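You operate a simulated robot arm through the tools that you are given. There is no shell and no other tool. Be economical: measure what you need, move in short steps, check, and stop when the job is done.

You run a simulated robot arm. Do the job below in one go: nothing can be reset, and whatever is moved stays where it is left.

TASK
Stop the pump, shut the manifold lever and lay a grey roll over the oil drip on the ledge.
Fine: the roll from the upper shelf of the spill locker, laid along the ledge; shut the locker door. Where these are worked on the way, their far stop is far enough and under half their travel is too little: locker door.

Only the result counts: the job must be done as asked and must still hold three seconds after the hand-in. Knocking over, shifting, dropping, spilling or breaking anything else fails it.

THE ROBOT
A 7-joint arm with a two-finger parallel gripper on a trunk, on a base that drives. Base frame: it is fixed to the floor where the robot stands at the start and does not move with it; the origin is under the middle of the robot, x ahead of it, y to its left, z up; the surface under the hand at the start is at about z = 88. Lengths are in cm, angles in degrees, forces in N, time in s.
With the tool pointing down near the work surface it reaches from about 52 to 96 cm from the robot's upright axis, wherever it stands. Its first joint turns from -166.0 to 166.0 degrees. Places, roughly: accumulator bleed valve [90, 10, 110]; grey roll [100, 100, 0]; hose bleed valve [80, -80, 120]; locker door [80, 90, 50]; manifold lever [80, -50, 120]; pump cool button [80, -10, 110]; pump reset button [80, -10, 110]; pump start button [80, -10, 120]; pump stop button [80, -10, 120]. Payload 3.91 kg.
The TCP is the grasp point between the finger pads, 3 cm short of the fingertips. In the tool frame z runs along the fingers and y along their closing line. The gripper opens to 11 cm. The fingers are 2 cm wide and 1 cm thick; the gripper's body (4.8 by 11.2 cm) begins 5.5 cm behind the TCP.
Orientation is that of the tool frame in the base frame, as a unit quaternion [x, y, z, w]. With the fingers straight down and closing along the base's y, the tool's x points along the base's -x, its y along +y and its z along -z.

THE INTERFACE
- The arm moves only by the tool play_rows. Its argument "rows" is one flat list of numbers, 7 for each row, row after row: the shift along the tool's x, y, z in cm, then the turn, a rotation vector about the tool's x, y, z in degrees, then the gripper command, from -1 (shut) to 1 (fully open), values between in proportion. In form: [dx, dy, dz, rx, ry, rz, grip, dx, dy, dz, rx, ry, rz, grip, ...]. A call has 1 to 12 rows; each row shifts and turns the commanded pose from where the row before left it, along the tool's axes as they then stand. A row lasts 0.2 s, in which the tool goes at most 5 cm and 8.6 degrees; a call with a longer step from one row to the next is refused whole, and so is a gripper value outside its range. A pose out of reach is approached as far as the arm can. The call stops where the force on the tool passes 40 N (or 10 N more than at its start, if that is more) or the arm is blocked; 0.2 s more then pass. Each finger travels about 7.2 cm/s and halts on what it meets, pressing with about 43 N; the grip force reading is that of the motor and also rises with nothing between the fingers. The clock runs only during rows and for 0.2 s after the last one: add rows that do not move to give the fingers time. The reply holds the time, the measured pose of the TCP, the force on the tool along the base axes, the opening and the grip force, in the units named above and with some noise, with the torque about the TCP (base axes, N m) and any sound that the robot's microphone picked up, and new pictures: "show" is both (left out), scene, wrist or none.
- Cameras (640 x 400 px; columns grow to the right, rows downward): "scene" is now at [25.6, 0.2, 143.48]; the picture's right is [0.04, -1.00, 0.00], its down [-0.61, -0.03, -0.79] and it looks along [0.79, 0.03, -0.61] (base axes); focal length 219 px, centre (320, 200). "wrist" rides on the gripper at [7.2, 1.7, -10.3] in the tool frame; the picture's right is [-0.23, 0.97, 0.00], its down [-0.76, -0.18, -0.62] and it looks along [-0.61, -0.14, 0.78] (tool axes); focal length 222 px, centre (320, 200). There is no depth. A picture from a camera that has moved, and an enlarged one, comes with that camera's place and axes in the base frame and with its lens.
- lift_body(by): slides the trunk up (or, below 0, down) by that many cm; the arm and the scene camera ride with it, the base frame stays. It gives what a move gives, with no picture.
- roll_base(legs): drives the robot by 1 to 6 legs, each [ahead, left, turn to the left] in cm, cm and degrees, along the robot's own axes; the way and the turn of a leg run together, so that a leg with both is an arc; at most 150 cm and 180 degrees a leg. The arm and the cameras ride along, it lands a little off, and it stops where it bumps. It gives what a move gives, and a new picture of the scene camera.
- aim_head(pan, tilt): turns the head with the scene camera to pan (to the left, within 86 degrees either way) and tilt (down, from -29 to 69), counted from straight ahead of the robot. It gives what a move gives, and a new picture of the scene camera.
- inspect(camera, box): a new picture of the part [left, top, right, bottom] of that camera's present view, enlarged. The clock stands still meanwhile.
- finish_job(): hands the job in; it is judged then, once.

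Work in short steps. Places have to be worked out from the pictures, the camera data and where the tool is seen: move nearer, look again, correct. Check each grasp and each placing, and mend what went wrong. You have 120 turns and 260 pictures in all, those below and enlarged ones among them. Open the gripper and draw the arm clear of the work before you hand the job in, unless the task says otherwise; then end with one line.

The tools are called after "Call:" as a command line: name --argument value ..., lists and objects as JSON in quotes. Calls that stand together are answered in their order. play_rows: Moves the arm, as the interface text tells. Its arguments: {"type":"object","properties":{"rows":{"type":"array"},"show":{"type":"string","enum":["both","scene","wrist","none"]}},"required":["rows"]} The other tools are called the same way: lift_body (by) slides the trunk up or down; roll_base (legs) drives the base; aim_head (pan, tilt) turns the head that bears the scene camera; inspect (camera, box) takes an enlarged picture of a part of a camera's view; finish_job () hands the job in.

At the start:

```text
clock: 0.0
ee_pos: [64.46, 17.41, 100.03]
ee_rot: [-0.001, 1.0, 0.0, 0.0]
contact_force: [0.0, 0.2, -0.4]
wrist_torque: [-0.01, 0.03, 0.02]
opening: 11.02
finger_force: 0.0
trunk travel left (down, up): [-62.5, 5.7]
robot x, y, heading: [0.04, -0.15, -0.5]
head pan, tilt: [2.4, 37.8]
```

scene: 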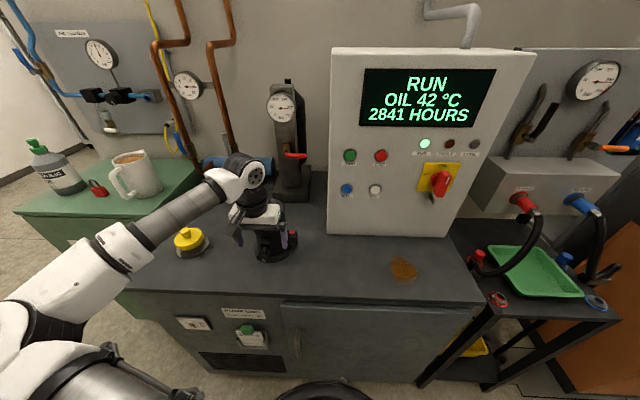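
wrist: 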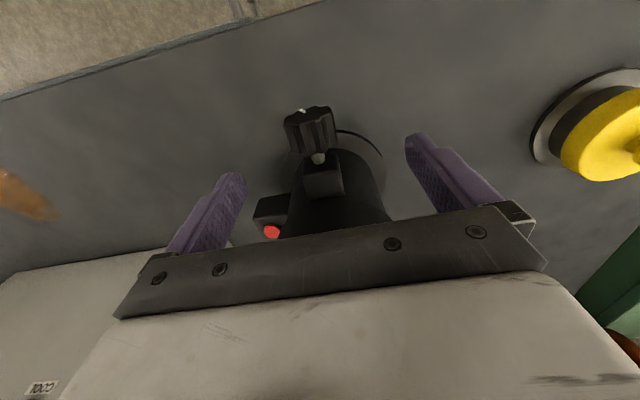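

The panel with buttons is ahead, the manifold to the right. I enlarge the panel and the manifold to read the labels.

Call:
inspect --camera "scene" --box '[320, 120, 500, 232]'

Call:
inspect --camera "scene" --box '[440, 50, 640, 320]'

Call:
aim_head --pan -40 --tilt 25

Call:
aim_head --pan 50 --tilt 40

```text
3.56 times, centred on (410, 176) of scene
camera zoom: at [25.6, 0.2, 143.48], right [0.04, -1.0, 0.0], down [-0.61, -0.03, -0.79], along [0.79, 0.03, -0.61], focal length 779 px, centre (0, 285)
```

zoom: 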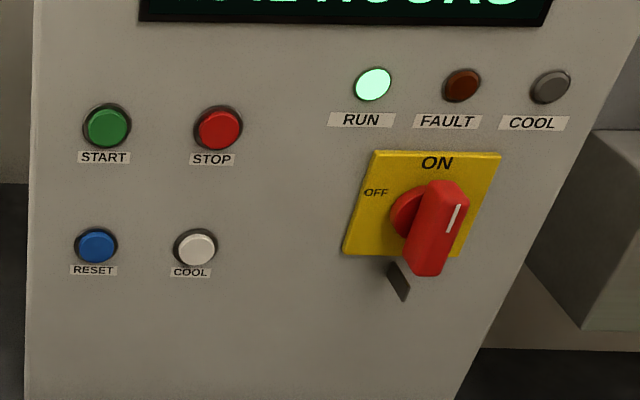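

```text
1.48 times, centred on (540, 185) of scene
camera zoom: at [25.6, 0.2, 143.48], right [0.04, -1.0, 0.0], down [-0.61, -0.03, -0.79], along [0.79, 0.03, -0.61], focal length 325 px, centre (-6, 222)
```

zoom: 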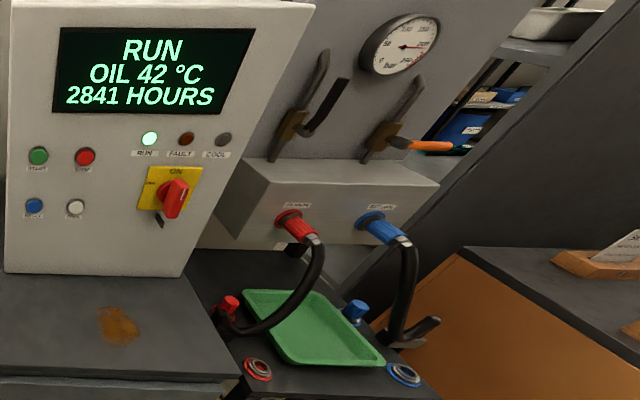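

```text
clock: 1.1
ee_pos: [64.42, 17.45, 100.02]
ee_rot: [0.0, 1.0, 0.0, 0.0]
contact_force: [0.2, -0.4, 0.2]
wrist_torque: [0.03, 0.02, 0.04]
opening: 10.99
finger_force: 0.0
trunk travel left (down, up): [-62.5, 5.7]
robot x, y, heading: [0.15, -0.01, -0.0]
head pan, tilt: [-40.0, 25.0]
camera scene: at [24.02, -6.08, 145.47], right [-0.64, -0.77, 0.0], down [-0.32, 0.27, -0.91], along [0.69, -0.58, -0.42], focal length 219 px, centre (320, 200)
```

scene: 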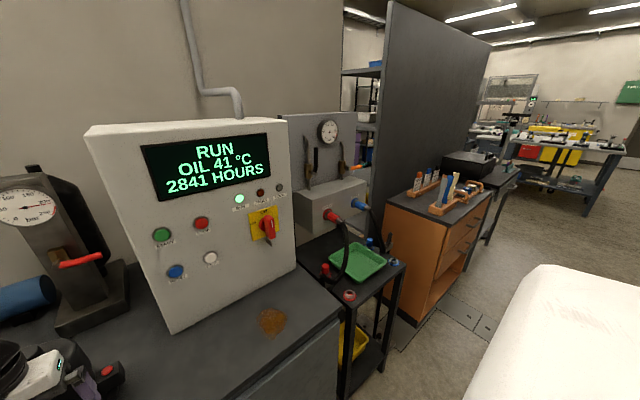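

```text
clock: 2.7
ee_pos: [64.31, 17.41, 99.95]
ee_rot: [0.0, 1.0, 0.0, 0.0]
contact_force: [0.7, -0.5, -0.4]
wrist_torque: [0.0, -0.02, 0.02]
opening: 11.01
finger_force: 0.0
trunk travel left (down, up): [-62.5, 5.7]
robot x, y, heading: [0.18, -0.01, -0.1]
head pan, tilt: [50.0, 40.0]
camera scene: at [22.43, 6.35, 143.14], right [0.77, -0.64, 0.0], down [-0.41, -0.49, -0.77], along [0.49, 0.59, -0.64], focal length 219 px, centre (320, 200)
```

scene: 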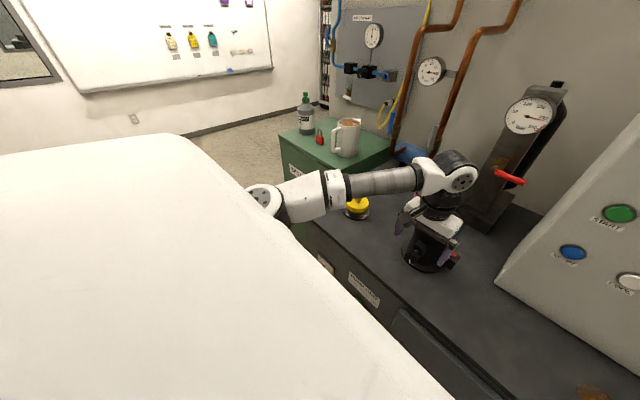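

Pump is running; STOP is the red upper-right button, near (76.5,-13,118.5). I raise the hand, shut the fingers and turn the tool to point ahead.

Call:
play_rows --rows '[0, 0, -5, 0, 0, 0, 1, 0, 0, -5, 0, 0, 0, 1, 0, 0, -5, 0, 0, 0, 1, 0, -5, -4, 0, 0, 0, -1, 0, -5, 0, 0, 0, 0, -1, 0, -5, 0, 0, 0, 0, -1, 0, -5, 0, 0, 0, 0, -1]' --show "none"

Call:
play_rows --rows '[0, 0, 0, 0, -8.2, 0, -1, 0, 0, 0, 0, -8.2, 0, -1, 0, 0, 0, 0, -8.2, 0, -1, 0, 0, 0, 0, -8.2, 0, -1, 0, 0, 0, 0, -8.2, 0, -1, 0, 0, 0, 0, -8.2, 0, -1, 0, 0, 0, 0, -8.2, 0, -1, 0, 0, 0, 0, -8.2, 0, -1, 0, 0, 0, 0, -8.2, 0, -1, 0, 0, 0, 0, -8.2, 0, -1, 0, 0, 0, 0, -8, 0, -1]' --show "wrist"

Call:
aim_head --pan 0 --tilt 30

```text
refused: row 4 steps farther than a row can; nothing moved
```

```text
clock: 4.0
ee_pos: [63.79, 17.22, 99.69]
ee_rot: [-0.002, 0.933, -0.001, 0.359]
contact_force: [-12.2, -0.3, 3.0]
wrist_torque: [-0.09, -0.82, -0.23]
opening: 2.79
finger_force: 44.5
trunk travel left (down, up): [-62.5, 5.7]
robot x, y, heading: [-0.06, -0.2, 0.1]
head pan, tilt: [50.0, 40.0]
stopped in row 6: the force on the tool passed its limit at 46 N (the readings are from after the stop); the commanded pose is now the measured one
camera wrist: at [51.45, 19.12, 102.53], right [0.17, 0.97, 0.15], down [0.15, -0.17, 0.97], along [0.97, -0.14, -0.17], focal length 222 px, centre (320, 200)
```

wrist: 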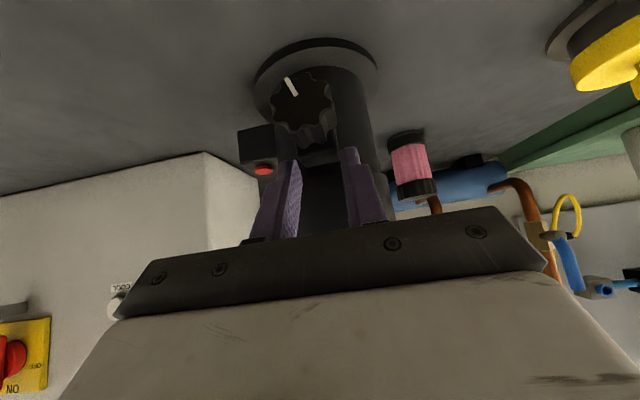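

```text
clock: 5.2
ee_pos: [63.83, 17.26, 99.72]
ee_rot: [-0.001, 0.933, -0.002, 0.36]
contact_force: [-16.6, -1.9, 10.9]
wrist_torque: [0.1, 1.1, -0.18]
opening: 2.76
finger_force: 44.5
trunk travel left (down, up): [-62.5, 5.7]
robot x, y, heading: [-0.17, 0.08, -0.0]
head pan, tilt: [0.0, 30.0]
camera scene: at [25.71, -0.18, 144.73], right [0.0, -1.0, 0.0], down [-0.5, 0.0, -0.87], along [0.87, 0.0, -0.5], focal length 219 px, centre (320, 200)
```

scene: 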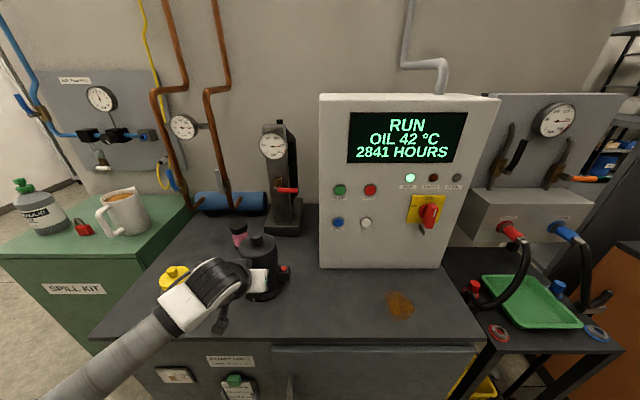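

The first call was refused and the second then closed the fingers on the black post; it looks upright still. I open the fingers in place and look.

Call:
play_rows --rows '[0, 0, 0, 0, 0, 0, 0, 0, 0, 0, 0, 0, 0, 1, 0, 0, 0, 0, 0, 0, 1, 0, 0, 0, 0, 0, 0, 1, 0, 0, 0, 0, 0, 0, 1]' --show "both"

```text
clock: 6.4
ee_pos: [64.05, 17.25, 99.63]
ee_rot: [-0.001, 0.933, -0.003, 0.359]
contact_force: [0.2, -0.1, 0.1]
wrist_torque: [-0.02, -0.01, -0.05]
opening: 10.99
finger_force: 0.1
trunk travel left (down, up): [-62.5, 5.7]
robot x, y, heading: [-0.4, 0.16, -0.1]
head pan, tilt: [0.0, 30.0]
camera scene: at [25.94, -0.16, 144.67], right [0.0, -1.0, 0.0], down [-0.5, 0.0, -0.87], along [0.87, 0.0, -0.5], focal length 219 px, centre (320, 200)
camera wrist: at [51.6, 19.13, 102.42], right [0.17, 0.97, 0.15], down [0.15, -0.17, 0.97], along [0.97, -0.14, -0.17], focal length 222 px, centre (320, 200)
```

scene: 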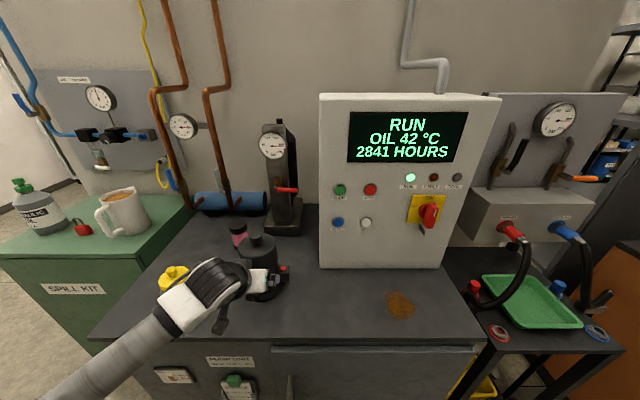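
wrist: 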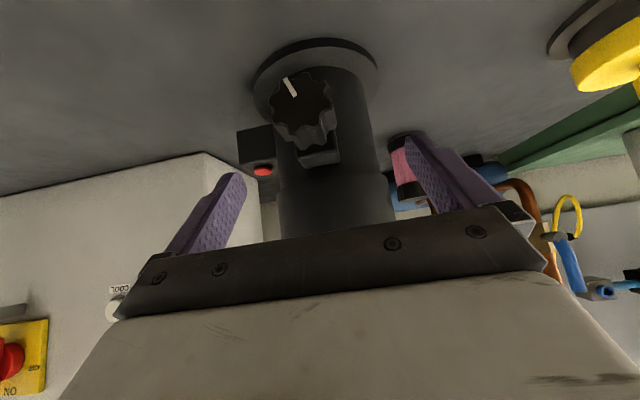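

The post stands unmoved. I go straight up, out of it, before anything else.

Call:
play_rows --rows '[-3.3, 0, -3.6, 0, 0, 0, 1, -3.3, 0, -3.6, 0, 0, 0, 1, -3.3, 0, -3.6, 0, 0, 0, 1, -3.3, 0, -3.6, 0, 0, 0, 1, 0, 0, 0, 0, 0, 0, 1]' --show "scene"

```text
clock: 7.6
ee_pos: [64.23, 17.44, 118.96]
ee_rot: [0.0, 0.933, -0.003, 0.359]
contact_force: [-0.7, 0.9, 0.6]
wrist_torque: [0.01, -0.02, 0.0]
opening: 11.0
finger_force: 0.1
trunk travel left (down, up): [-62.5, 5.7]
robot x, y, heading: [-0.27, -0.32, -0.2]
head pan, tilt: [0.0, 30.0]
camera scene: at [25.94, -0.15, 144.67], right [0.0, -1.0, 0.0], down [-0.5, 0.0, -0.87], along [0.87, 0.0, -0.5], focal length 219 px, centre (320, 200)
```

scene: 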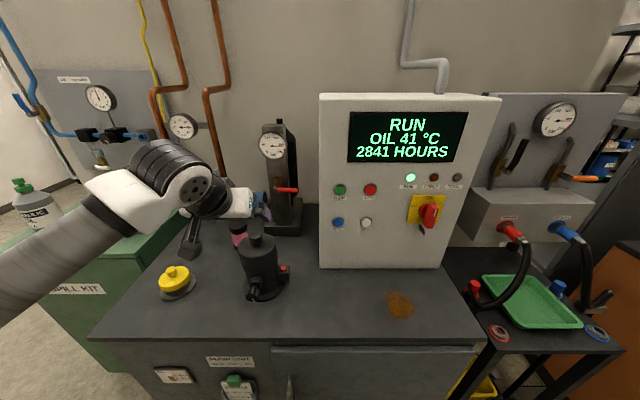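

Clear. Now the hand goes right to y ≈ -13, fingers shut, levelling to point ahead.

Call:
play_rows --rows '[0, -5, 0, 0, 0, 0, -1, 0, -5, 0, 0, 0, 0, -1, 0, -5, 0, 0, -8, 0, -1, 0, -5, 0, 0, -8, 0, -1, 0, -5, 0, 0, -8, 0, -1, 0, -5, 0, 0, -8, 0, -1, 0, -0.5, 0, 0, -8, 0, -1, 0, 0, 0, 0, -8, 0, -1, 0, 0, 0, 0, 0, 0, -1]' --show "both"

```text
clock: 9.6
ee_pos: [65.9, -14.39, 120.26]
ee_rot: [-0.002, 0.706, -0.001, 0.708]
contact_force: [-0.8, 0.5, -0.1]
wrist_torque: [0.01, 0.02, -0.02]
opening: 0.0
finger_force: 37.7
out of reach, approached as far as the arm can: row 7, 8
trunk travel left (down, up): [-62.5, 5.7]
robot x, y, heading: [0.2, -0.14, -0.0]
head pan, tilt: [0.0, 30.0]
camera scene: at [25.91, -0.15, 144.68], right [0.0, -1.0, 0.0], down [-0.5, 0.0, -0.87], along [0.87, 0.0, -0.5], focal length 219 px, centre (320, 200)
camera wrist: at [55.49, -12.54, 112.98], right [0.0, 0.97, 0.22], down [-0.63, -0.17, 0.76], along [0.78, -0.14, 0.61], focal length 222 px, centre (320, 200)
```

scene: 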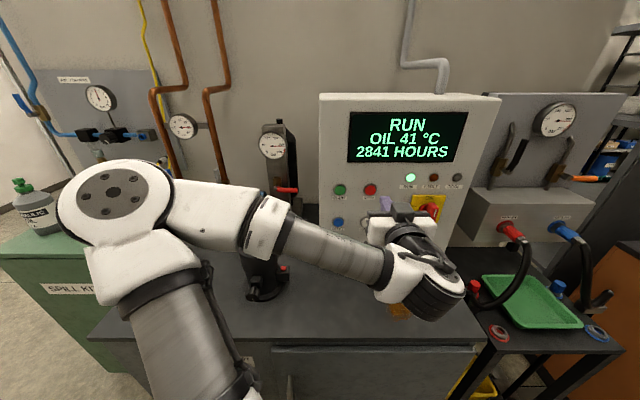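
wrist: 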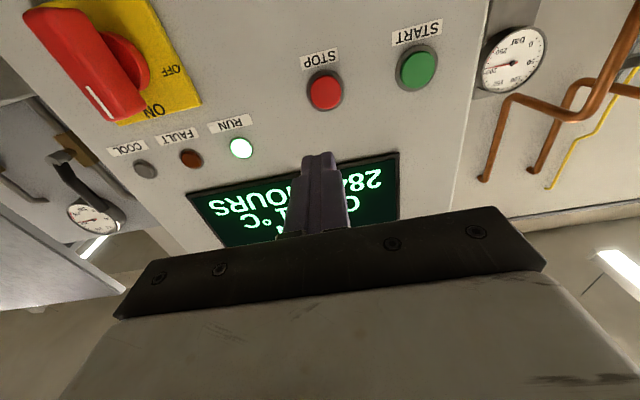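

Wrist and scene views agree on STOP at about (77,-13.2,118). I line up and press ahead in small steps.

Call:
play_rows --rows '[2.2, 1.2, 0, 0, 0, 0, -1, 0, 0, 3, 0, 0, 0, -1, 0, 0, 1.5, 0, 0, 0, -1, 0, 0, 0, 0, 0, 0, -1]' --show "wrist"

```text
clock: 10.6
ee_pos: [71.49, -13.76, 118.43]
ee_rot: [-0.003, 0.706, -0.001, 0.708]
contact_force: [0.3, -0.3, 0.1]
wrist_torque: [0.0, -0.03, 0.06]
opening: 0.0
finger_force: 37.6
out of reach, approached as far as the arm can: row 1
trunk travel left (down, up): [-62.5, 5.7]
robot x, y, heading: [0.12, -0.0, -0.1]
head pan, tilt: [0.0, 30.0]
camera wrist: at [61.1, -11.98, 111.14], right [0.0, 0.97, 0.22], down [-0.62, -0.17, 0.76], along [0.78, -0.14, 0.61], focal length 222 px, centre (320, 200)
```

wrist: 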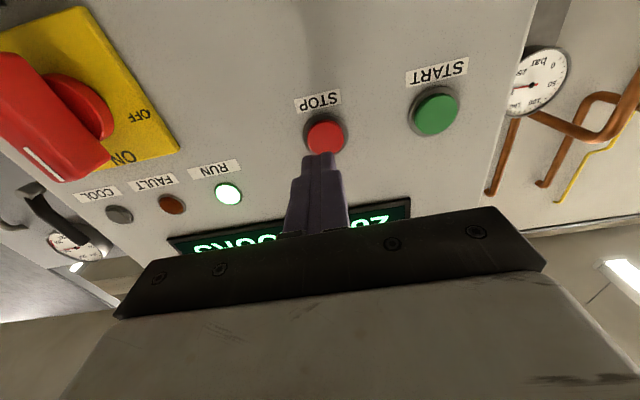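

Tip is ahead of the button; slight correction and push.

Call:
play_rows --rows '[0.5, 0.5, 0.5, 0, 0, 0, -1, 0, 0, 0.8, 0, 0, 0, -1, 0, 0, 0.8, 0, 0, 0, -1, 0, 0, 0.8, 0, 0, 0, -1, 0, 0, 0.7, 0, 0, 0, -1, 0, 0, 0.7, 0, 0, 0, -1, 0, 0, 0.7, 0, 0, 0, -1]' --show "both"

```text
clock: 11.9
ee_pos: [74.64, -13.39, 117.93]
ee_rot: [0.0, 0.707, -0.002, 0.707]
contact_force: [-23.9, 6.4, 1.2]
wrist_torque: [0.07, -0.08, 0.2]
opening: 0.02
finger_force: 37.8
trunk travel left (down, up): [-62.5, 5.7]
robot x, y, heading: [-0.13, 0.34, -0.0]
head pan, tilt: [0.0, 30.0]
heard: click
stopped in row 6: the force on the tool passed its limit at 53 N (the readings are from after the stop); the commanded pose is now the measured one
camera scene: at [25.45, -0.03, 144.77], right [0.0, -1.0, 0.0], down [-0.5, 0.0, -0.87], along [0.87, 0.0, -0.5], focal length 219 px, centre (320, 200)
camera wrist: at [64.22, -11.48, 110.63], right [0.0, 0.97, 0.22], down [-0.62, -0.17, 0.76], along [0.78, -0.14, 0.61], focal length 222 px, centre (320, 200)
```

scene: 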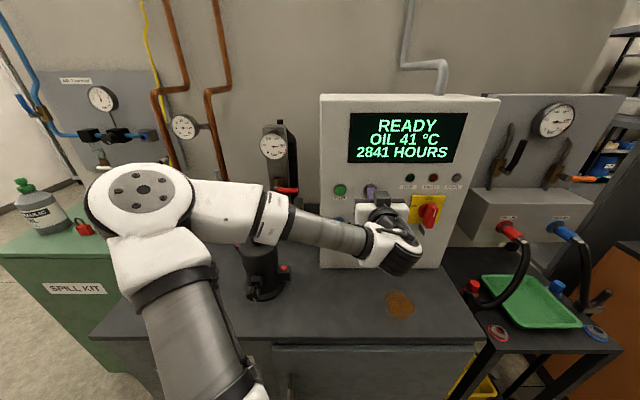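
wrist: 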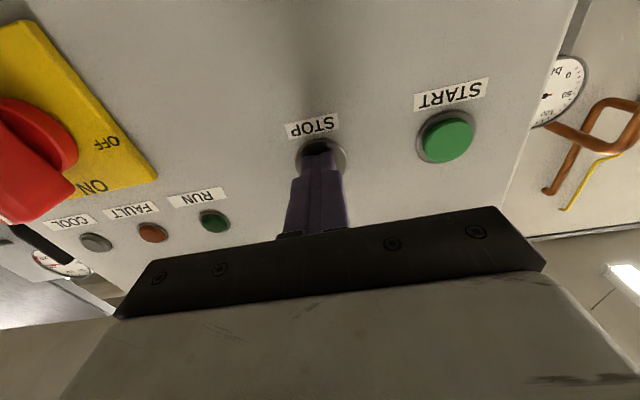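

Screen says READY: the pump is stopped. I back off and look to the right at the manifold.

Call:
play_rows --rows '[0, 0, -4, 0, 0, 0, -1, 0, 0, -4, 0, 0, 0, -1, 0, 0, 0, 0, 0, 0, -1]' --show "none"

Call:
aim_head --pan -45 --tilt 30

Call:
inspect --camera "scene" --box '[220, 60, 460, 210]'

```text
clock: 12.8
ee_pos: [67.25, -13.49, 117.61]
ee_rot: [-0.001, 0.708, -0.001, 0.706]
contact_force: [0.3, -0.4, 0.1]
wrist_torque: [0.03, 0.01, -0.04]
opening: 0.02
finger_force: 37.5
trunk travel left (down, up): [-62.5, 5.7]
robot x, y, heading: [0.41, -0.25, -0.2]
head pan, tilt: [0.0, 30.0]
```

```text
clock: 13.9
ee_pos: [67.32, -13.59, 117.55]
ee_rot: [-0.002, 0.708, -0.001, 0.706]
contact_force: [-0.6, 0.0, 0.2]
wrist_torque: [-0.04, -0.05, 0.0]
opening: 0.02
finger_force: 38.2
trunk travel left (down, up): [-62.5, 5.7]
robot x, y, heading: [-0.14, 0.03, -0.1]
head pan, tilt: [-45.0, 30.0]
camera scene: at [23.24, -6.53, 144.67], right [-0.71, -0.71, 0.0], down [-0.35, 0.35, -0.87], along [0.61, -0.61, -0.5], focal length 219 px, centre (320, 200)
```

scene: 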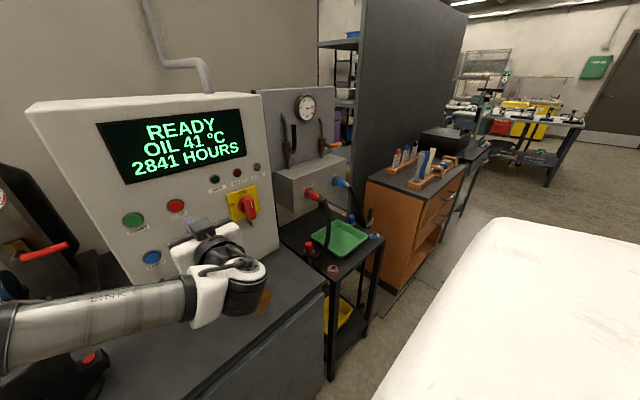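

```text
2.67 times, centred on (340, 135) of scene
camera zoom: at [23.24, -6.53, 144.67], right [-0.71, -0.71, 0.0], down [-0.35, 0.35, -0.87], along [0.61, -0.61, -0.5], focal length 584 px, centre (267, 373)
```

zoom: 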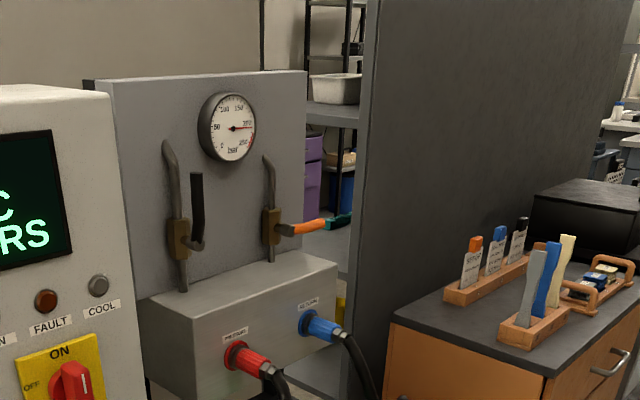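

The black left-hand lever stands upright along its pipe (open); the orange one is the hose bleed valve. I back away and drive right to face the manifold.

Call:
roll_base --legs '[[-12, 0, 0], [0, -50, 0]]'

Call:
aim_head --pan 0 --tilt 25

```text
clock: 19.1
ee_pos: [55.51, -62.82, 117.54]
ee_rot: [-0.005, 0.709, 0.002, 0.706]
contact_force: [0.0, 0.4, 0.4]
wrist_torque: [0.02, 0.01, -0.01]
opening: 0.0
finger_force: 38.1
trunk travel left (down, up): [-62.5, 5.7]
robot x, y, heading: [-12.22, -50.22, 0.7]
head pan, tilt: [-45.0, 30.0]
camera scene: at [11.39, -56.45, 144.67], right [-0.7, -0.72, 0.0], down [-0.36, 0.35, -0.87], along [0.62, -0.6, -0.5], focal length 219 px, centre (320, 200)
```

scene: 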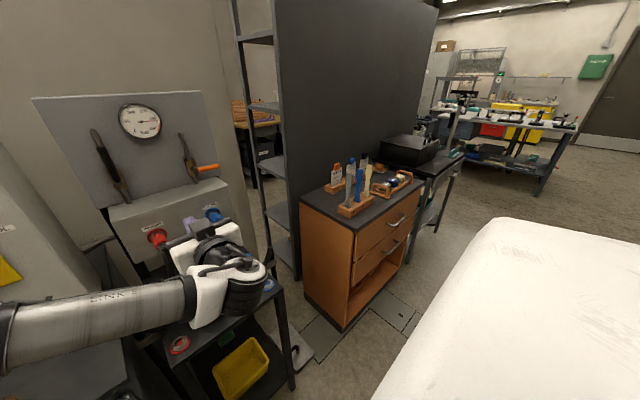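

```text
clock: 20.2
ee_pos: [55.51, -62.72, 117.6]
ee_rot: [-0.006, 0.708, 0.004, 0.706]
contact_force: [-0.1, -1.2, 0.0]
wrist_torque: [-0.03, 0.02, -0.01]
opening: 0.02
finger_force: 37.6
trunk travel left (down, up): [-62.5, 5.7]
robot x, y, heading: [-11.85, -50.23, 0.5]
head pan, tilt: [0.0, 25.0]
camera scene: at [14.12, -50.0, 145.47], right [0.01, -1.0, 0.0], down [-0.42, -0.01, -0.91], along [0.91, 0.01, -0.42], focal length 219 px, centre (320, 200)
```

scene: 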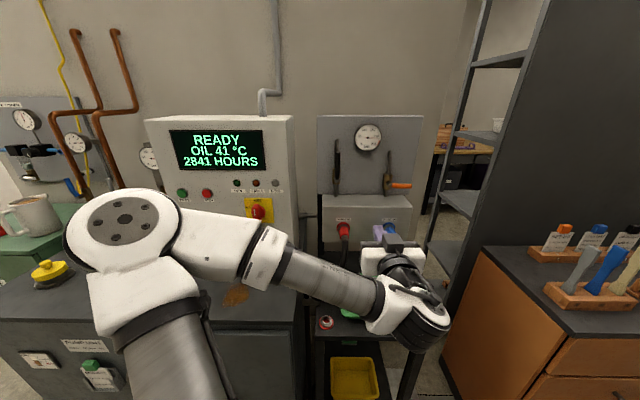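

Call:
inspect --camera "scene" --box '[300, 105, 440, 255]'

Call:
inspect --camera "wrist" --box '[0, 0, 640, 400]'

```text
2.67 times, centred on (370, 180) of scene
camera zoom: at [14.12, -50.0, 145.47], right [0.01, -1.0, 0.0], down [-0.42, -0.01, -0.91], along [0.91, 0.01, -0.42], focal length 584 px, centre (187, 253)
```

zoom: 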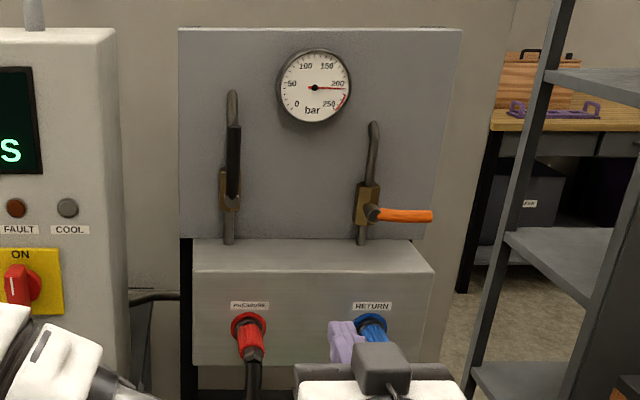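

```text
1.00 times, centred on (320, 200) of wrist (not enlarged: the box is as wide or as high as the picture)
camera zoom: at [45.09, -61.12, 110.35], right [-0.01, 0.97, 0.22], down [-0.62, -0.18, 0.76], along [0.79, -0.13, 0.6], focal length 222 px, centre (320, 200)
```

zoom: 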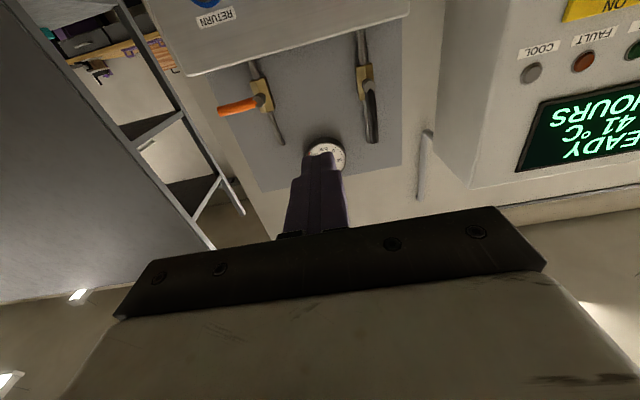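

Lever pivot works out near (85.5,-55,119.5), handle tip near z 130; it most likely swings right like its neighbour. I drive back ahead 12 cm, then set the shut fingers left of the handle.

Call:
roll_base --legs '[[12, 0, -0.5]]'

Call:
play_rows --rows '[-2, 4, 0, 0, 0, 0, -1, -2, 4, 0, 0, 0, 0, -1, -2, 4, 0, 0, 0, 0, -1, -2, 1, 0, 0, 0, 0, -1, 0, 0, 3, 0, 0, 0, -1, 0, 0, 0, 0, 0, 0, -1]' --show "both"

```text
clock: 21.5
ee_pos: [67.37, -63.18, 117.5]
ee_rot: [-0.003, 0.709, 0.001, 0.705]
contact_force: [0.9, -0.6, 0.4]
wrist_torque: [-0.01, 0.03, 0.01]
opening: 0.01
finger_force: 37.6
trunk travel left (down, up): [-62.5, 5.7]
robot x, y, heading: [-0.01, -50.12, 0.4]
head pan, tilt: [0.0, 25.0]
camera scene: at [26.12, -50.08, 145.44], right [0.01, -1.0, 0.0], down [-0.42, 0.0, -0.91], along [0.91, 0.01, -0.42], focal length 219 px, centre (320, 200)
```

scene: 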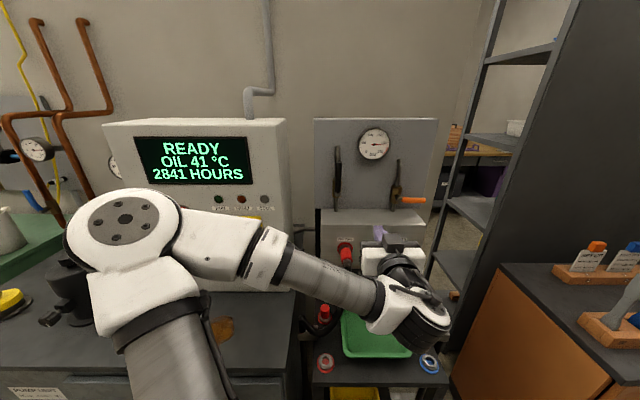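

```text
clock: 22.9
ee_pos: [71.61, -50.69, 126.08]
ee_rot: [-0.003, 0.708, 0.002, 0.706]
contact_force: [-0.8, -0.6, -0.3]
wrist_torque: [-0.02, -0.02, 0.0]
opening: 0.0
finger_force: 37.6
out of reach, approached as far as the arm can: row 1, 2
trunk travel left (down, up): [-62.5, 5.7]
robot x, y, heading: [-0.3, -49.58, 0.6]
head pan, tilt: [0.0, 25.0]
camera scene: at [25.94, -50.08, 145.48], right [0.01, -1.0, 0.0], down [-0.42, 0.0, -0.91], along [0.91, 0.01, -0.42], focal length 219 px, centre (320, 200)
camera wrist: at [61.24, -48.92, 118.79], right [0.0, 0.97, 0.22], down [-0.62, -0.18, 0.76], along [0.78, -0.14, 0.61], focal length 222 px, centre (320, 200)
```

scene: 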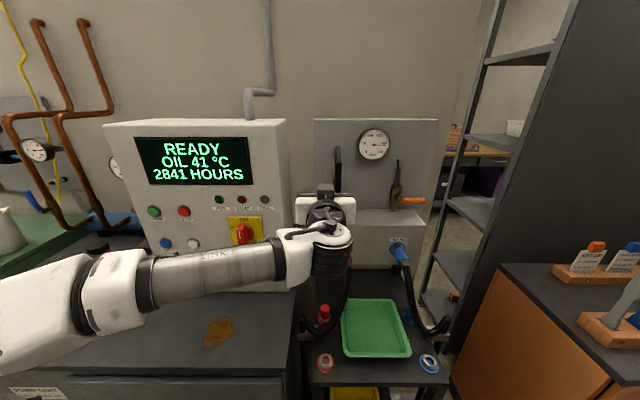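
wrist: 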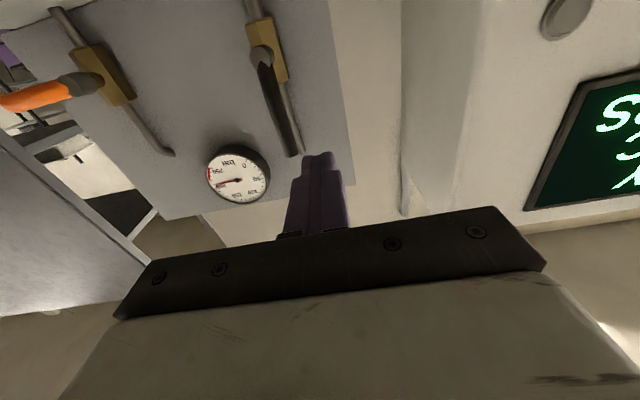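

Second fix agrees: handle at x≈86, y≈-55. I advance until the tips are just past the handle's depth.

Call:
play_rows --rows '[0, 0, 4, 0, 0, 0, -1, 0, 0, 4, 0, 0, 0, -1, 0, 0, 3, 0, 0, 0, -1, 0, 0, 1.4, 0, 0, 0, -1, 0, 0, 0, 0, 0, 0, -1]' --show "both"

```text
clock: 24.1
ee_pos: [84.08, -50.56, 126.13]
ee_rot: [-0.002, 0.708, 0.0, 0.706]
contact_force: [-0.2, 0.1, 0.9]
wrist_torque: [0.02, 0.03, 0.01]
opening: 0.02
finger_force: 38.0
trunk travel left (down, up): [-62.5, 5.7]
robot x, y, heading: [-0.3, -50.33, 0.0]
head pan, tilt: [0.0, 25.0]
camera scene: at [25.99, -50.08, 145.47], right [0.01, -1.0, 0.0], down [-0.42, 0.0, -0.91], along [0.91, 0.01, -0.42], focal length 219 px, centre (320, 200)
camera wrist: at [73.63, -48.8, 118.79], right [0.0, 0.97, 0.22], down [-0.62, -0.18, 0.76], along [0.78, -0.14, 0.6], focal length 222 px, centre (320, 200)
```

scene: 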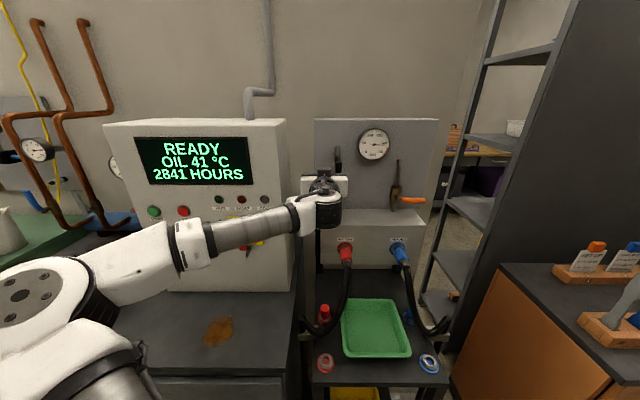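
wrist: 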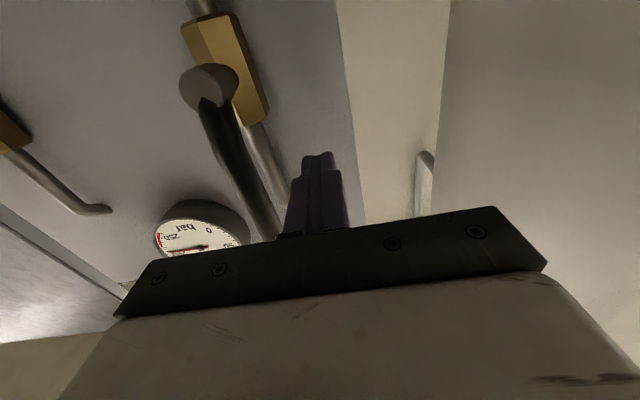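

The fingers sit left of the handle, at the right depth. I push right, along the handle's arc, the first 30 degrees.

Call:
play_rows --rows '[0, -1.5, 0, 0, 0, 0, -1, 0, -1, 0, 0, 0, 0, -1, -0.1, -0.8, 0, 0, 0, 0, -1, -0.1, -0.8, 0, 0, 0, 0, -1, 0.1, -0.8, 0, 0, 0, 0, -1, 0.1, -0.8, 0, 0, 0, 0, -1]' --show "wrist"

```text
clock: 25.5
ee_pos: [83.95, -56.3, 126.14]
ee_rot: [-0.002, 0.708, 0.0, 0.706]
contact_force: [-0.9, 1.5, 0.2]
wrist_torque: [0.0, 0.04, -0.01]
opening: 0.01
finger_force: 37.7
trunk travel left (down, up): [-62.5, 5.7]
robot x, y, heading: [0.33, -49.78, 0.1]
head pan, tilt: [0.0, 25.0]
camera wrist: at [73.53, -54.51, 118.85], right [0.0, 0.97, 0.22], down [-0.62, -0.18, 0.76], along [0.78, -0.14, 0.6], focal length 222 px, centre (320, 200)
```

wrist: 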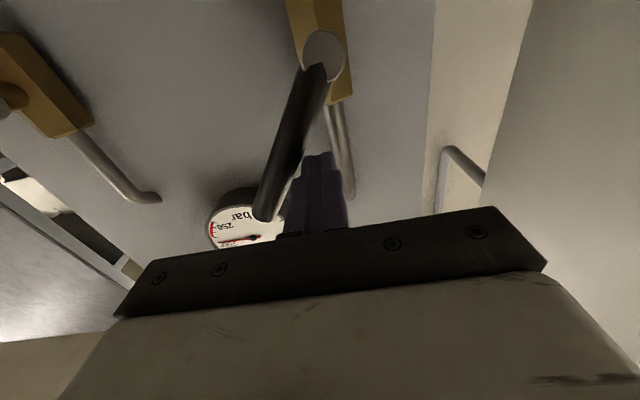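

The lever turns to the right with little force. I go on along the arc down to horizontal.

Call:
play_rows --rows '[0.56, -1.55, 0, 0, 0, 0, -1, 0.94, -1.35, 0, 0, 0, 0, -1, 1.26, -1.05, 0, 0, 0, 0, -1, 1.49, -0.7, 0, 0, 0, 0, -1, 0.8, 0, 0, 0, 0, 0, -1, 0.6, 0, 0, 0, 0, 0, -1, 0.5, 0, 0, 0, 0, 0, -1]' --show "both"

```text
clock: 26.9
ee_pos: [83.87, -61.06, 121.69]
ee_rot: [-0.004, 0.699, -0.001, 0.715]
contact_force: [-2.0, 0.2, 11.1]
wrist_torque: [0.04, -0.02, -0.01]
opening: 0.0
finger_force: 37.7
trunk travel left (down, up): [-62.5, 5.7]
robot x, y, heading: [-0.26, -50.02, 0.1]
head pan, tilt: [0.0, 25.0]
stopped in row 6: the force on the tool passed its limit at 46 N (the readings are from after the stop); the commanded pose is now the measured one
camera scene: at [25.87, -50.05, 145.49], right [0.01, -1.0, 0.0], down [-0.42, 0.0, -0.91], along [0.91, 0.01, -0.42], focal length 219 px, centre (320, 200)
camera wrist: at [73.64, -59.27, 114.31], right [-0.01, 0.98, 0.22], down [-0.64, -0.18, 0.75], along [0.77, -0.13, 0.62], focal length 222 px, centre (320, 200)
```

scene: 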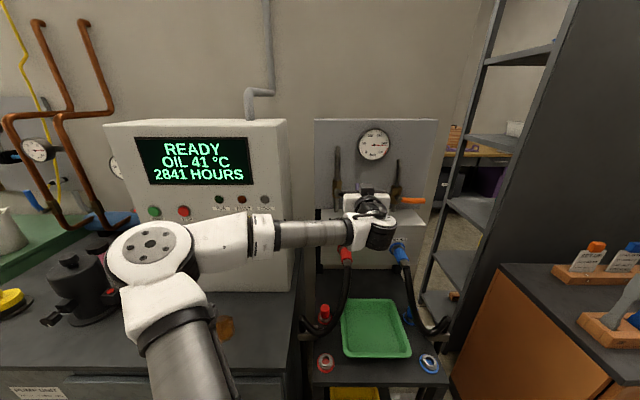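
wrist: 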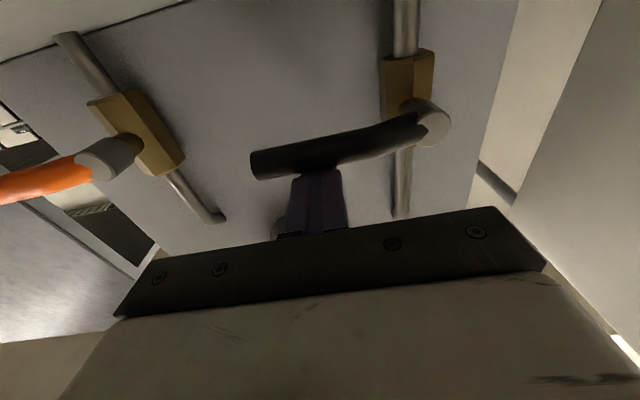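

The lever lies level against its stop. I lift off, draw back and check.

Call:
play_rows --rows '[-2, 0, 0, 0, 0, 0, -1, -1, 0, -4, 0, 0, 0, -1, 0, 0, -5, 0, 0, 0, -1, 0, 0, -4, 0, 0, 0, -1, 0, 0, 0, 0, 0, 0, -1]' --show "none"

Call:
inspect --camera "scene" --box '[300, 105, 460, 255]'

Call:
inspect --camera "wrist" --box '[0, 0, 640, 400]'

```text
clock: 28.1
ee_pos: [70.73, -61.05, 124.17]
ee_rot: [-0.003, 0.702, 0.0, 0.712]
contact_force: [0.3, 0.0, 0.0]
wrist_torque: [-0.01, 0.02, -0.06]
opening: 0.01
finger_force: 37.9
trunk travel left (down, up): [-62.5, 5.7]
robot x, y, heading: [-0.35, -49.92, 0.3]
head pan, tilt: [0.0, 25.0]
```

```text
2.67 times, centred on (380, 180) of scene
camera zoom: at [26.05, -50.08, 145.46], right [0.01, -1.0, 0.0], down [-0.42, 0.0, -0.91], along [0.91, 0.01, -0.42], focal length 584 px, centre (160, 253)
```

zoom: 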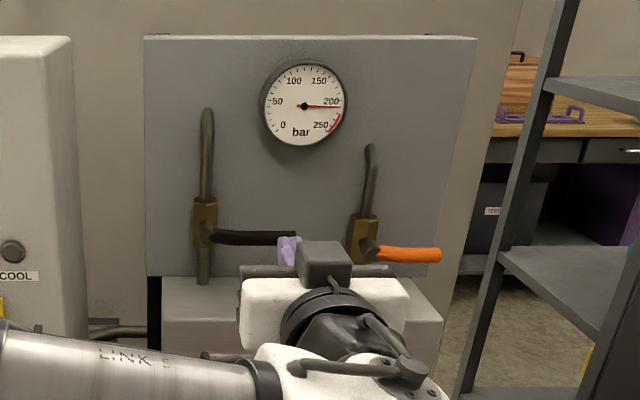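

```text
1.00 times, centred on (320, 200) of wrist (not enlarged: the box is as wide or as high as the picture)
camera zoom: at [60.45, -59.33, 116.68], right [-0.01, 0.97, 0.22], down [-0.63, -0.18, 0.75], along [0.77, -0.13, 0.62], focal length 222 px, centre (320, 200)
```

zoom: 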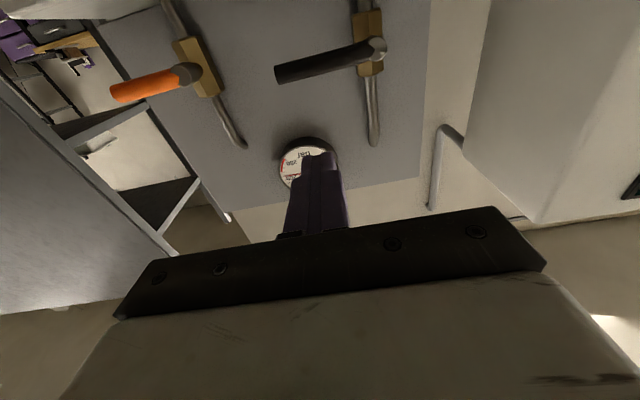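

Lever is shut. Next the spill locker on the far left: I back off and drive left, then look.

Call:
roll_base --legs '[[-30, 0, 0], [0, 125, 0]]'

Call:
aim_head --pan 10 --tilt 45

```text
clock: 39.6
ee_pos: [39.88, 63.3, 124.05]
ee_rot: [-0.007, 0.702, 0.004, 0.712]
contact_force: [-0.1, -0.6, -0.2]
wrist_torque: [-0.02, 0.01, -0.02]
opening: 0.01
finger_force: 37.6
trunk travel left (down, up): [-62.5, 5.7]
robot x, y, heading: [-31.28, 73.65, 1.0]
head pan, tilt: [0.0, 25.0]
camera scene: at [-5.0, 74.05, 145.47], right [0.01, -1.0, 0.0], down [-0.42, -0.01, -0.91], along [0.91, 0.01, -0.42], focal length 219 px, centre (320, 200)
```

scene: 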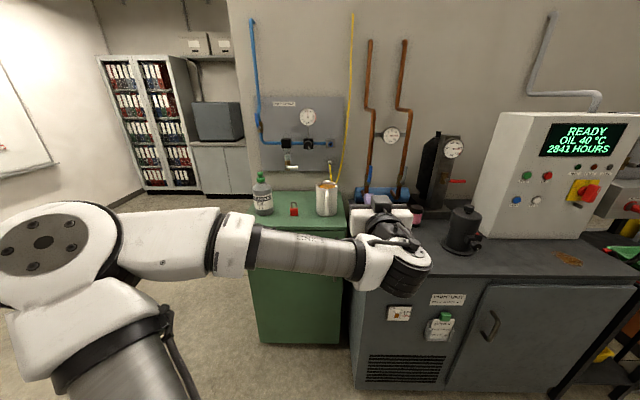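

```text
clock: 40.4
ee_pos: [39.71, 63.26, 124.13]
ee_rot: [-0.007, 0.702, 0.004, 0.712]
contact_force: [0.2, 0.0, 0.7]
wrist_torque: [0.01, 0.01, 0.02]
opening: 0.0
finger_force: 37.3
trunk travel left (down, up): [-62.5, 5.7]
robot x, y, heading: [-31.41, 73.69, 0.9]
head pan, tilt: [10.0, 45.0]
camera scene: at [-6.22, 75.44, 142.42], right [0.19, -0.98, 0.0], down [-0.69, -0.13, -0.71], along [0.7, 0.13, -0.71], focal length 219 px, centre (320, 200)
```

scene: 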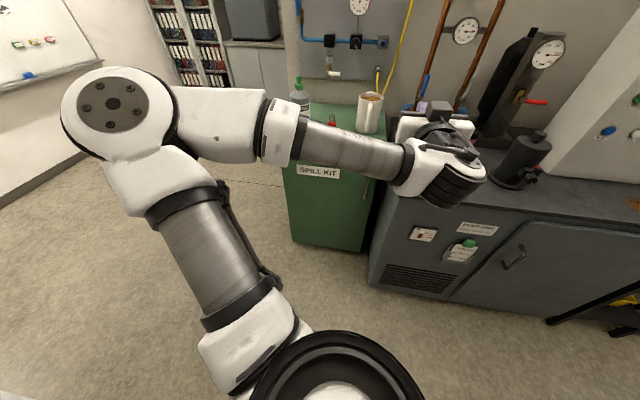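

I enlarge the locker front to find its handle and hinge.

Call:
inspect --camera "scene" --box '[270, 80, 430, 270]'

```text
2.11 times, centred on (350, 175) of scene
camera zoom: at [-6.22, 75.44, 142.42], right [0.19, -0.98, 0.0], down [-0.69, -0.13, -0.71], along [0.7, 0.13, -0.71], focal length 461 px, centre (257, 253)
```

zoom: 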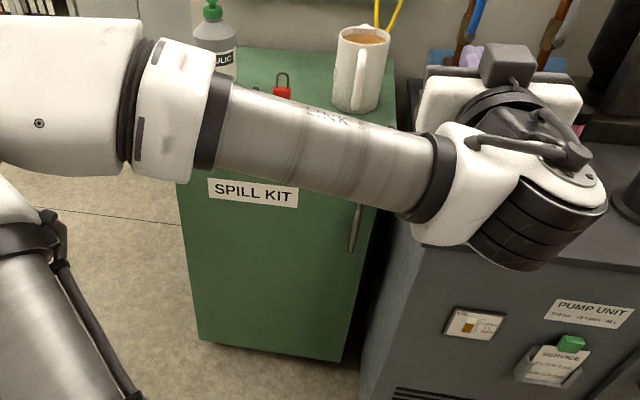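

Handle is a vertical bar on the door's right side near (84,67,62), hinge on the left. I lower the trunk and shift left a bit to get a straight look.

Call:
lift_body --by -55

Call:
roll_base --legs '[[0, 14, -1]]'

Call:
aim_head --pan -5 --tilt 20

Call:
inspect --camera "wrist" --box '[0, 0, 640, 400]'

```text
refused: -55 is not a number from -40 to 40
```

```text
clock: 42.1
ee_pos: [39.57, 76.22, 124.18]
ee_rot: [0.0, 0.702, -0.004, 0.712]
contact_force: [0.2, 0.4, -0.8]
wrist_torque: [-0.02, -0.01, -0.01]
opening: 0.01
finger_force: 37.8
trunk travel left (down, up): [-62.5, 5.7]
robot x, y, heading: [-31.02, 87.68, -0.1]
head pan, tilt: [10.0, 45.0]
camera scene: at [-6.27, 89.16, 142.41], right [0.17, -0.99, 0.0], down [-0.7, -0.12, -0.71], along [0.7, 0.12, -0.71], focal length 219 px, centre (320, 200)
```

scene: 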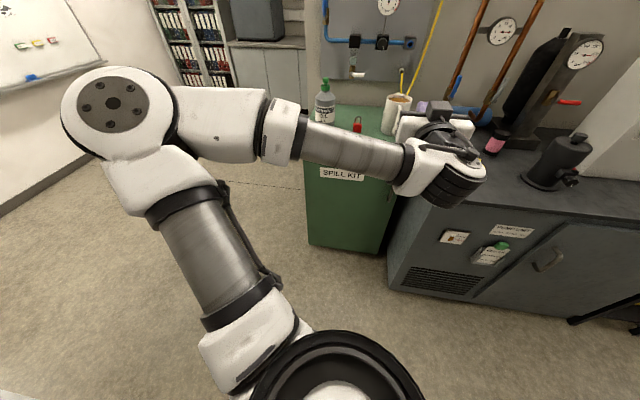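

```text
clock: 43.0
ee_pos: [39.52, 76.35, 124.14]
ee_rot: [0.0, 0.702, -0.003, 0.712]
contact_force: [0.2, 0.6, 0.5]
wrist_torque: [-0.01, -0.01, -0.01]
opening: 0.0
finger_force: 37.7
trunk travel left (down, up): [-62.5, 5.7]
robot x, y, heading: [-31.01, 87.92, -0.1]
head pan, tilt: [-5.0, 20.0]
camera scene: at [-5.01, 86.89, 146.27], right [-0.09, -1.0, 0.0], down [-0.34, 0.03, -0.94], along [0.94, -0.09, -0.34], focal length 219 px, centre (320, 200)
```

scene: 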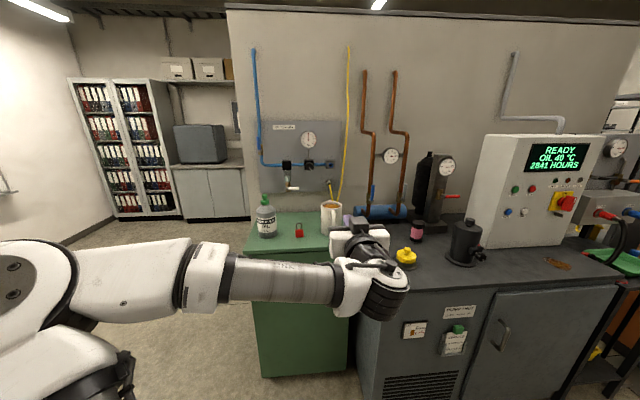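

```text
1.00 times, centred on (320, 200) of wrist (not enlarged: the box is as wide or as high as the picture)
camera zoom: at [29.28, 78.09, 116.71], right [0.0, 0.97, 0.22], down [-0.64, -0.17, 0.75], along [0.77, -0.14, 0.62], focal length 222 px, centre (320, 200)
```

zoom: 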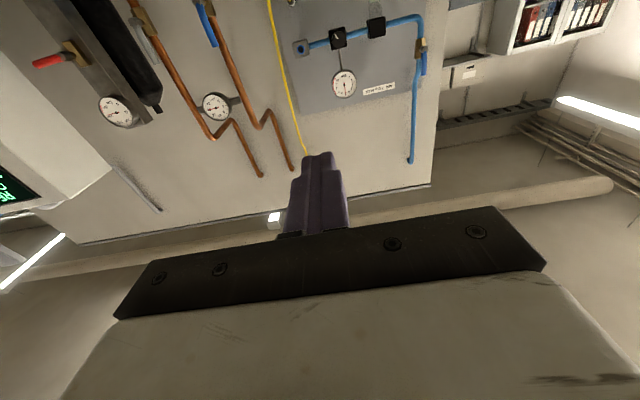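

The bench's left side stands close to the handle, so I'll need to come in yawed from the left. First I lower the trunk and look at the door at handle height.

Call:
lift_body --by -40

Call:
lift_body --by -19

Call:
aim_head --pan -10 --tilt 25

Call:
inspect --camera "wrist" --box '[0, 0, 640, 400]'

```text
clock: 46.9
ee_pos: [39.55, 76.21, 84.13]
ee_rot: [0.0, 0.701, -0.004, 0.713]
contact_force: [-0.7, -1.1, 0.8]
wrist_torque: [0.0, -0.01, 0.0]
opening: 0.02
finger_force: 37.7
trunk travel left (down, up): [-22.5, 45.7]
robot x, y, heading: [-31.27, 87.82, -0.3]
head pan, tilt: [-5.0, 20.0]
```

```text
clock: 49.1
ee_pos: [39.23, 76.07, 68.88]
ee_rot: [0.001, 0.699, -0.003, 0.715]
contact_force: [-0.3, -0.6, -0.9]
wrist_torque: [0.02, 0.02, 0.0]
opening: 0.0
finger_force: 38.4
trunk travel left (down, up): [-6.7, 61.5]
robot x, y, heading: [-31.12, 88.2, -0.5]
head pan, tilt: [-5.0, 20.0]
stopped: the arm was blocked; the commanded pose is now the measured one
```

```text
clock: 49.8
ee_pos: [39.19, 75.98, 68.86]
ee_rot: [0.003, 0.699, -0.004, 0.715]
contact_force: [0.2, -0.1, 0.1]
wrist_torque: [0.03, 0.01, -0.05]
opening: 0.01
finger_force: 37.3
trunk travel left (down, up): [-6.7, 61.5]
robot x, y, heading: [-31.2, 88.36, -0.3]
head pan, tilt: [-10.0, 25.0]
camera scene: at [-5.6, 86.02, 89.97], right [-0.18, -0.98, 0.0], down [-0.41, 0.08, -0.91], along [0.89, -0.16, -0.42], focal length 219 px, centre (320, 200)
```

scene: 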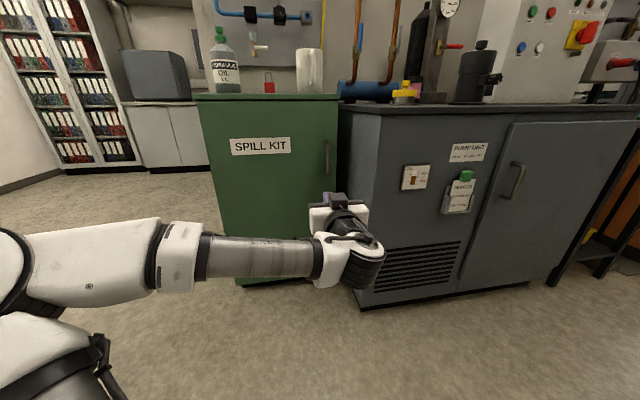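

```text
1.00 times, centred on (320, 200) of wrist (not enlarged: the box is as wide or as high as the picture)
camera zoom: at [29.03, 77.88, 61.44], right [0.0, 0.97, 0.23], down [-0.64, -0.17, 0.75], along [0.77, -0.15, 0.62], focal length 222 px, centre (320, 200)
```

zoom: 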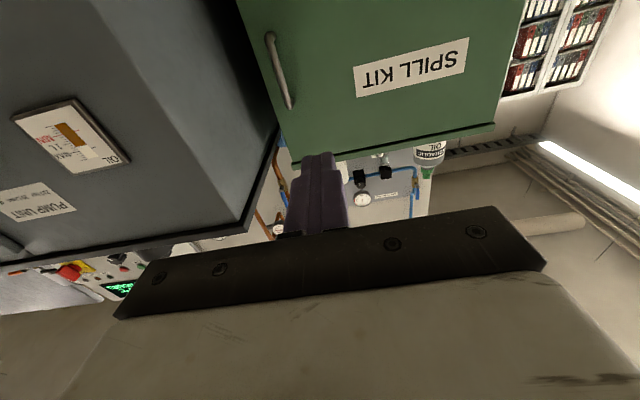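

Handle centre comes out near (80.4,67.7,68), bench side at y≈61. I drive ahead to about x=0 and look again.

Call:
roll_base --legs '[[30, 0, 0]]'

Call:
play_rows --rows '[0, 0, 0, -7.5, 0, 0, 0.1, 0, 0, 0, -7.5, 0, 0, 0.1, 0, 0, 0, -7.5, 0, 0, 0.1, 0, 0, 0, 0, 0, 0, 0.1]' --show "both"

```text
clock: 51.9
ee_pos: [69.34, 75.0, 68.81]
ee_rot: [0.006, 0.699, -0.007, 0.715]
contact_force: [-0.2, 0.7, 0.4]
wrist_torque: [-0.03, 0.05, -0.01]
opening: 0.0
finger_force: 37.8
trunk travel left (down, up): [-6.7, 61.5]
robot x, y, heading: [-0.79, 87.88, -0.8]
head pan, tilt: [-10.0, 25.0]
camera scene: at [24.68, 85.48, 89.96], right [-0.19, -0.98, 0.0], down [-0.41, 0.08, -0.91], along [0.89, -0.17, -0.42], focal length 219 px, centre (320, 200)
```

scene: 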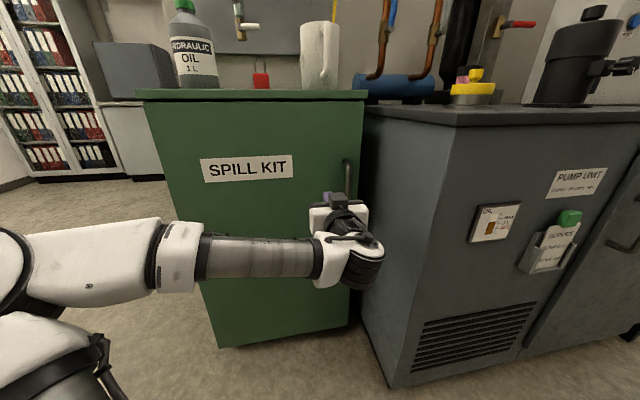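

```text
clock: 52.9
ee_pos: [69.41, 74.96, 68.95]
ee_rot: [-0.134, 0.687, 0.13, 0.703]
contact_force: [0.3, -0.2, -0.7]
wrist_torque: [0.01, -0.01, -0.01]
opening: 6.03
finger_force: 0.1
trunk travel left (down, up): [-6.7, 61.5]
robot x, y, heading: [-0.79, 87.44, -0.7]
head pan, tilt: [-10.0, 25.0]
camera scene: at [24.61, 85.38, 89.95], right [-0.19, -0.98, 0.0], down [-0.41, 0.08, -0.91], along [0.89, -0.17, -0.42], focal length 219 px, centre (320, 200)
camera wrist: at [59.24, 72.85, 61.42], right [-0.36, 0.91, 0.22], down [-0.53, -0.39, 0.75], along [0.77, 0.16, 0.62], focal length 222 px, centre (320, 200)
```

scene: 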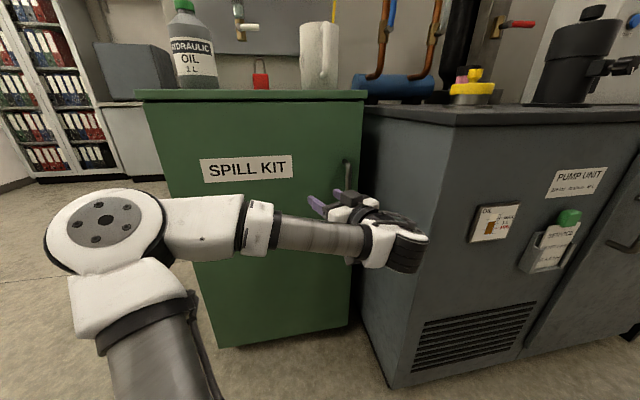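
wrist: 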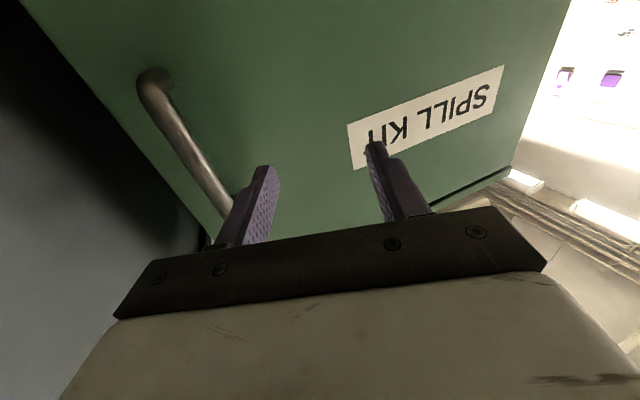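

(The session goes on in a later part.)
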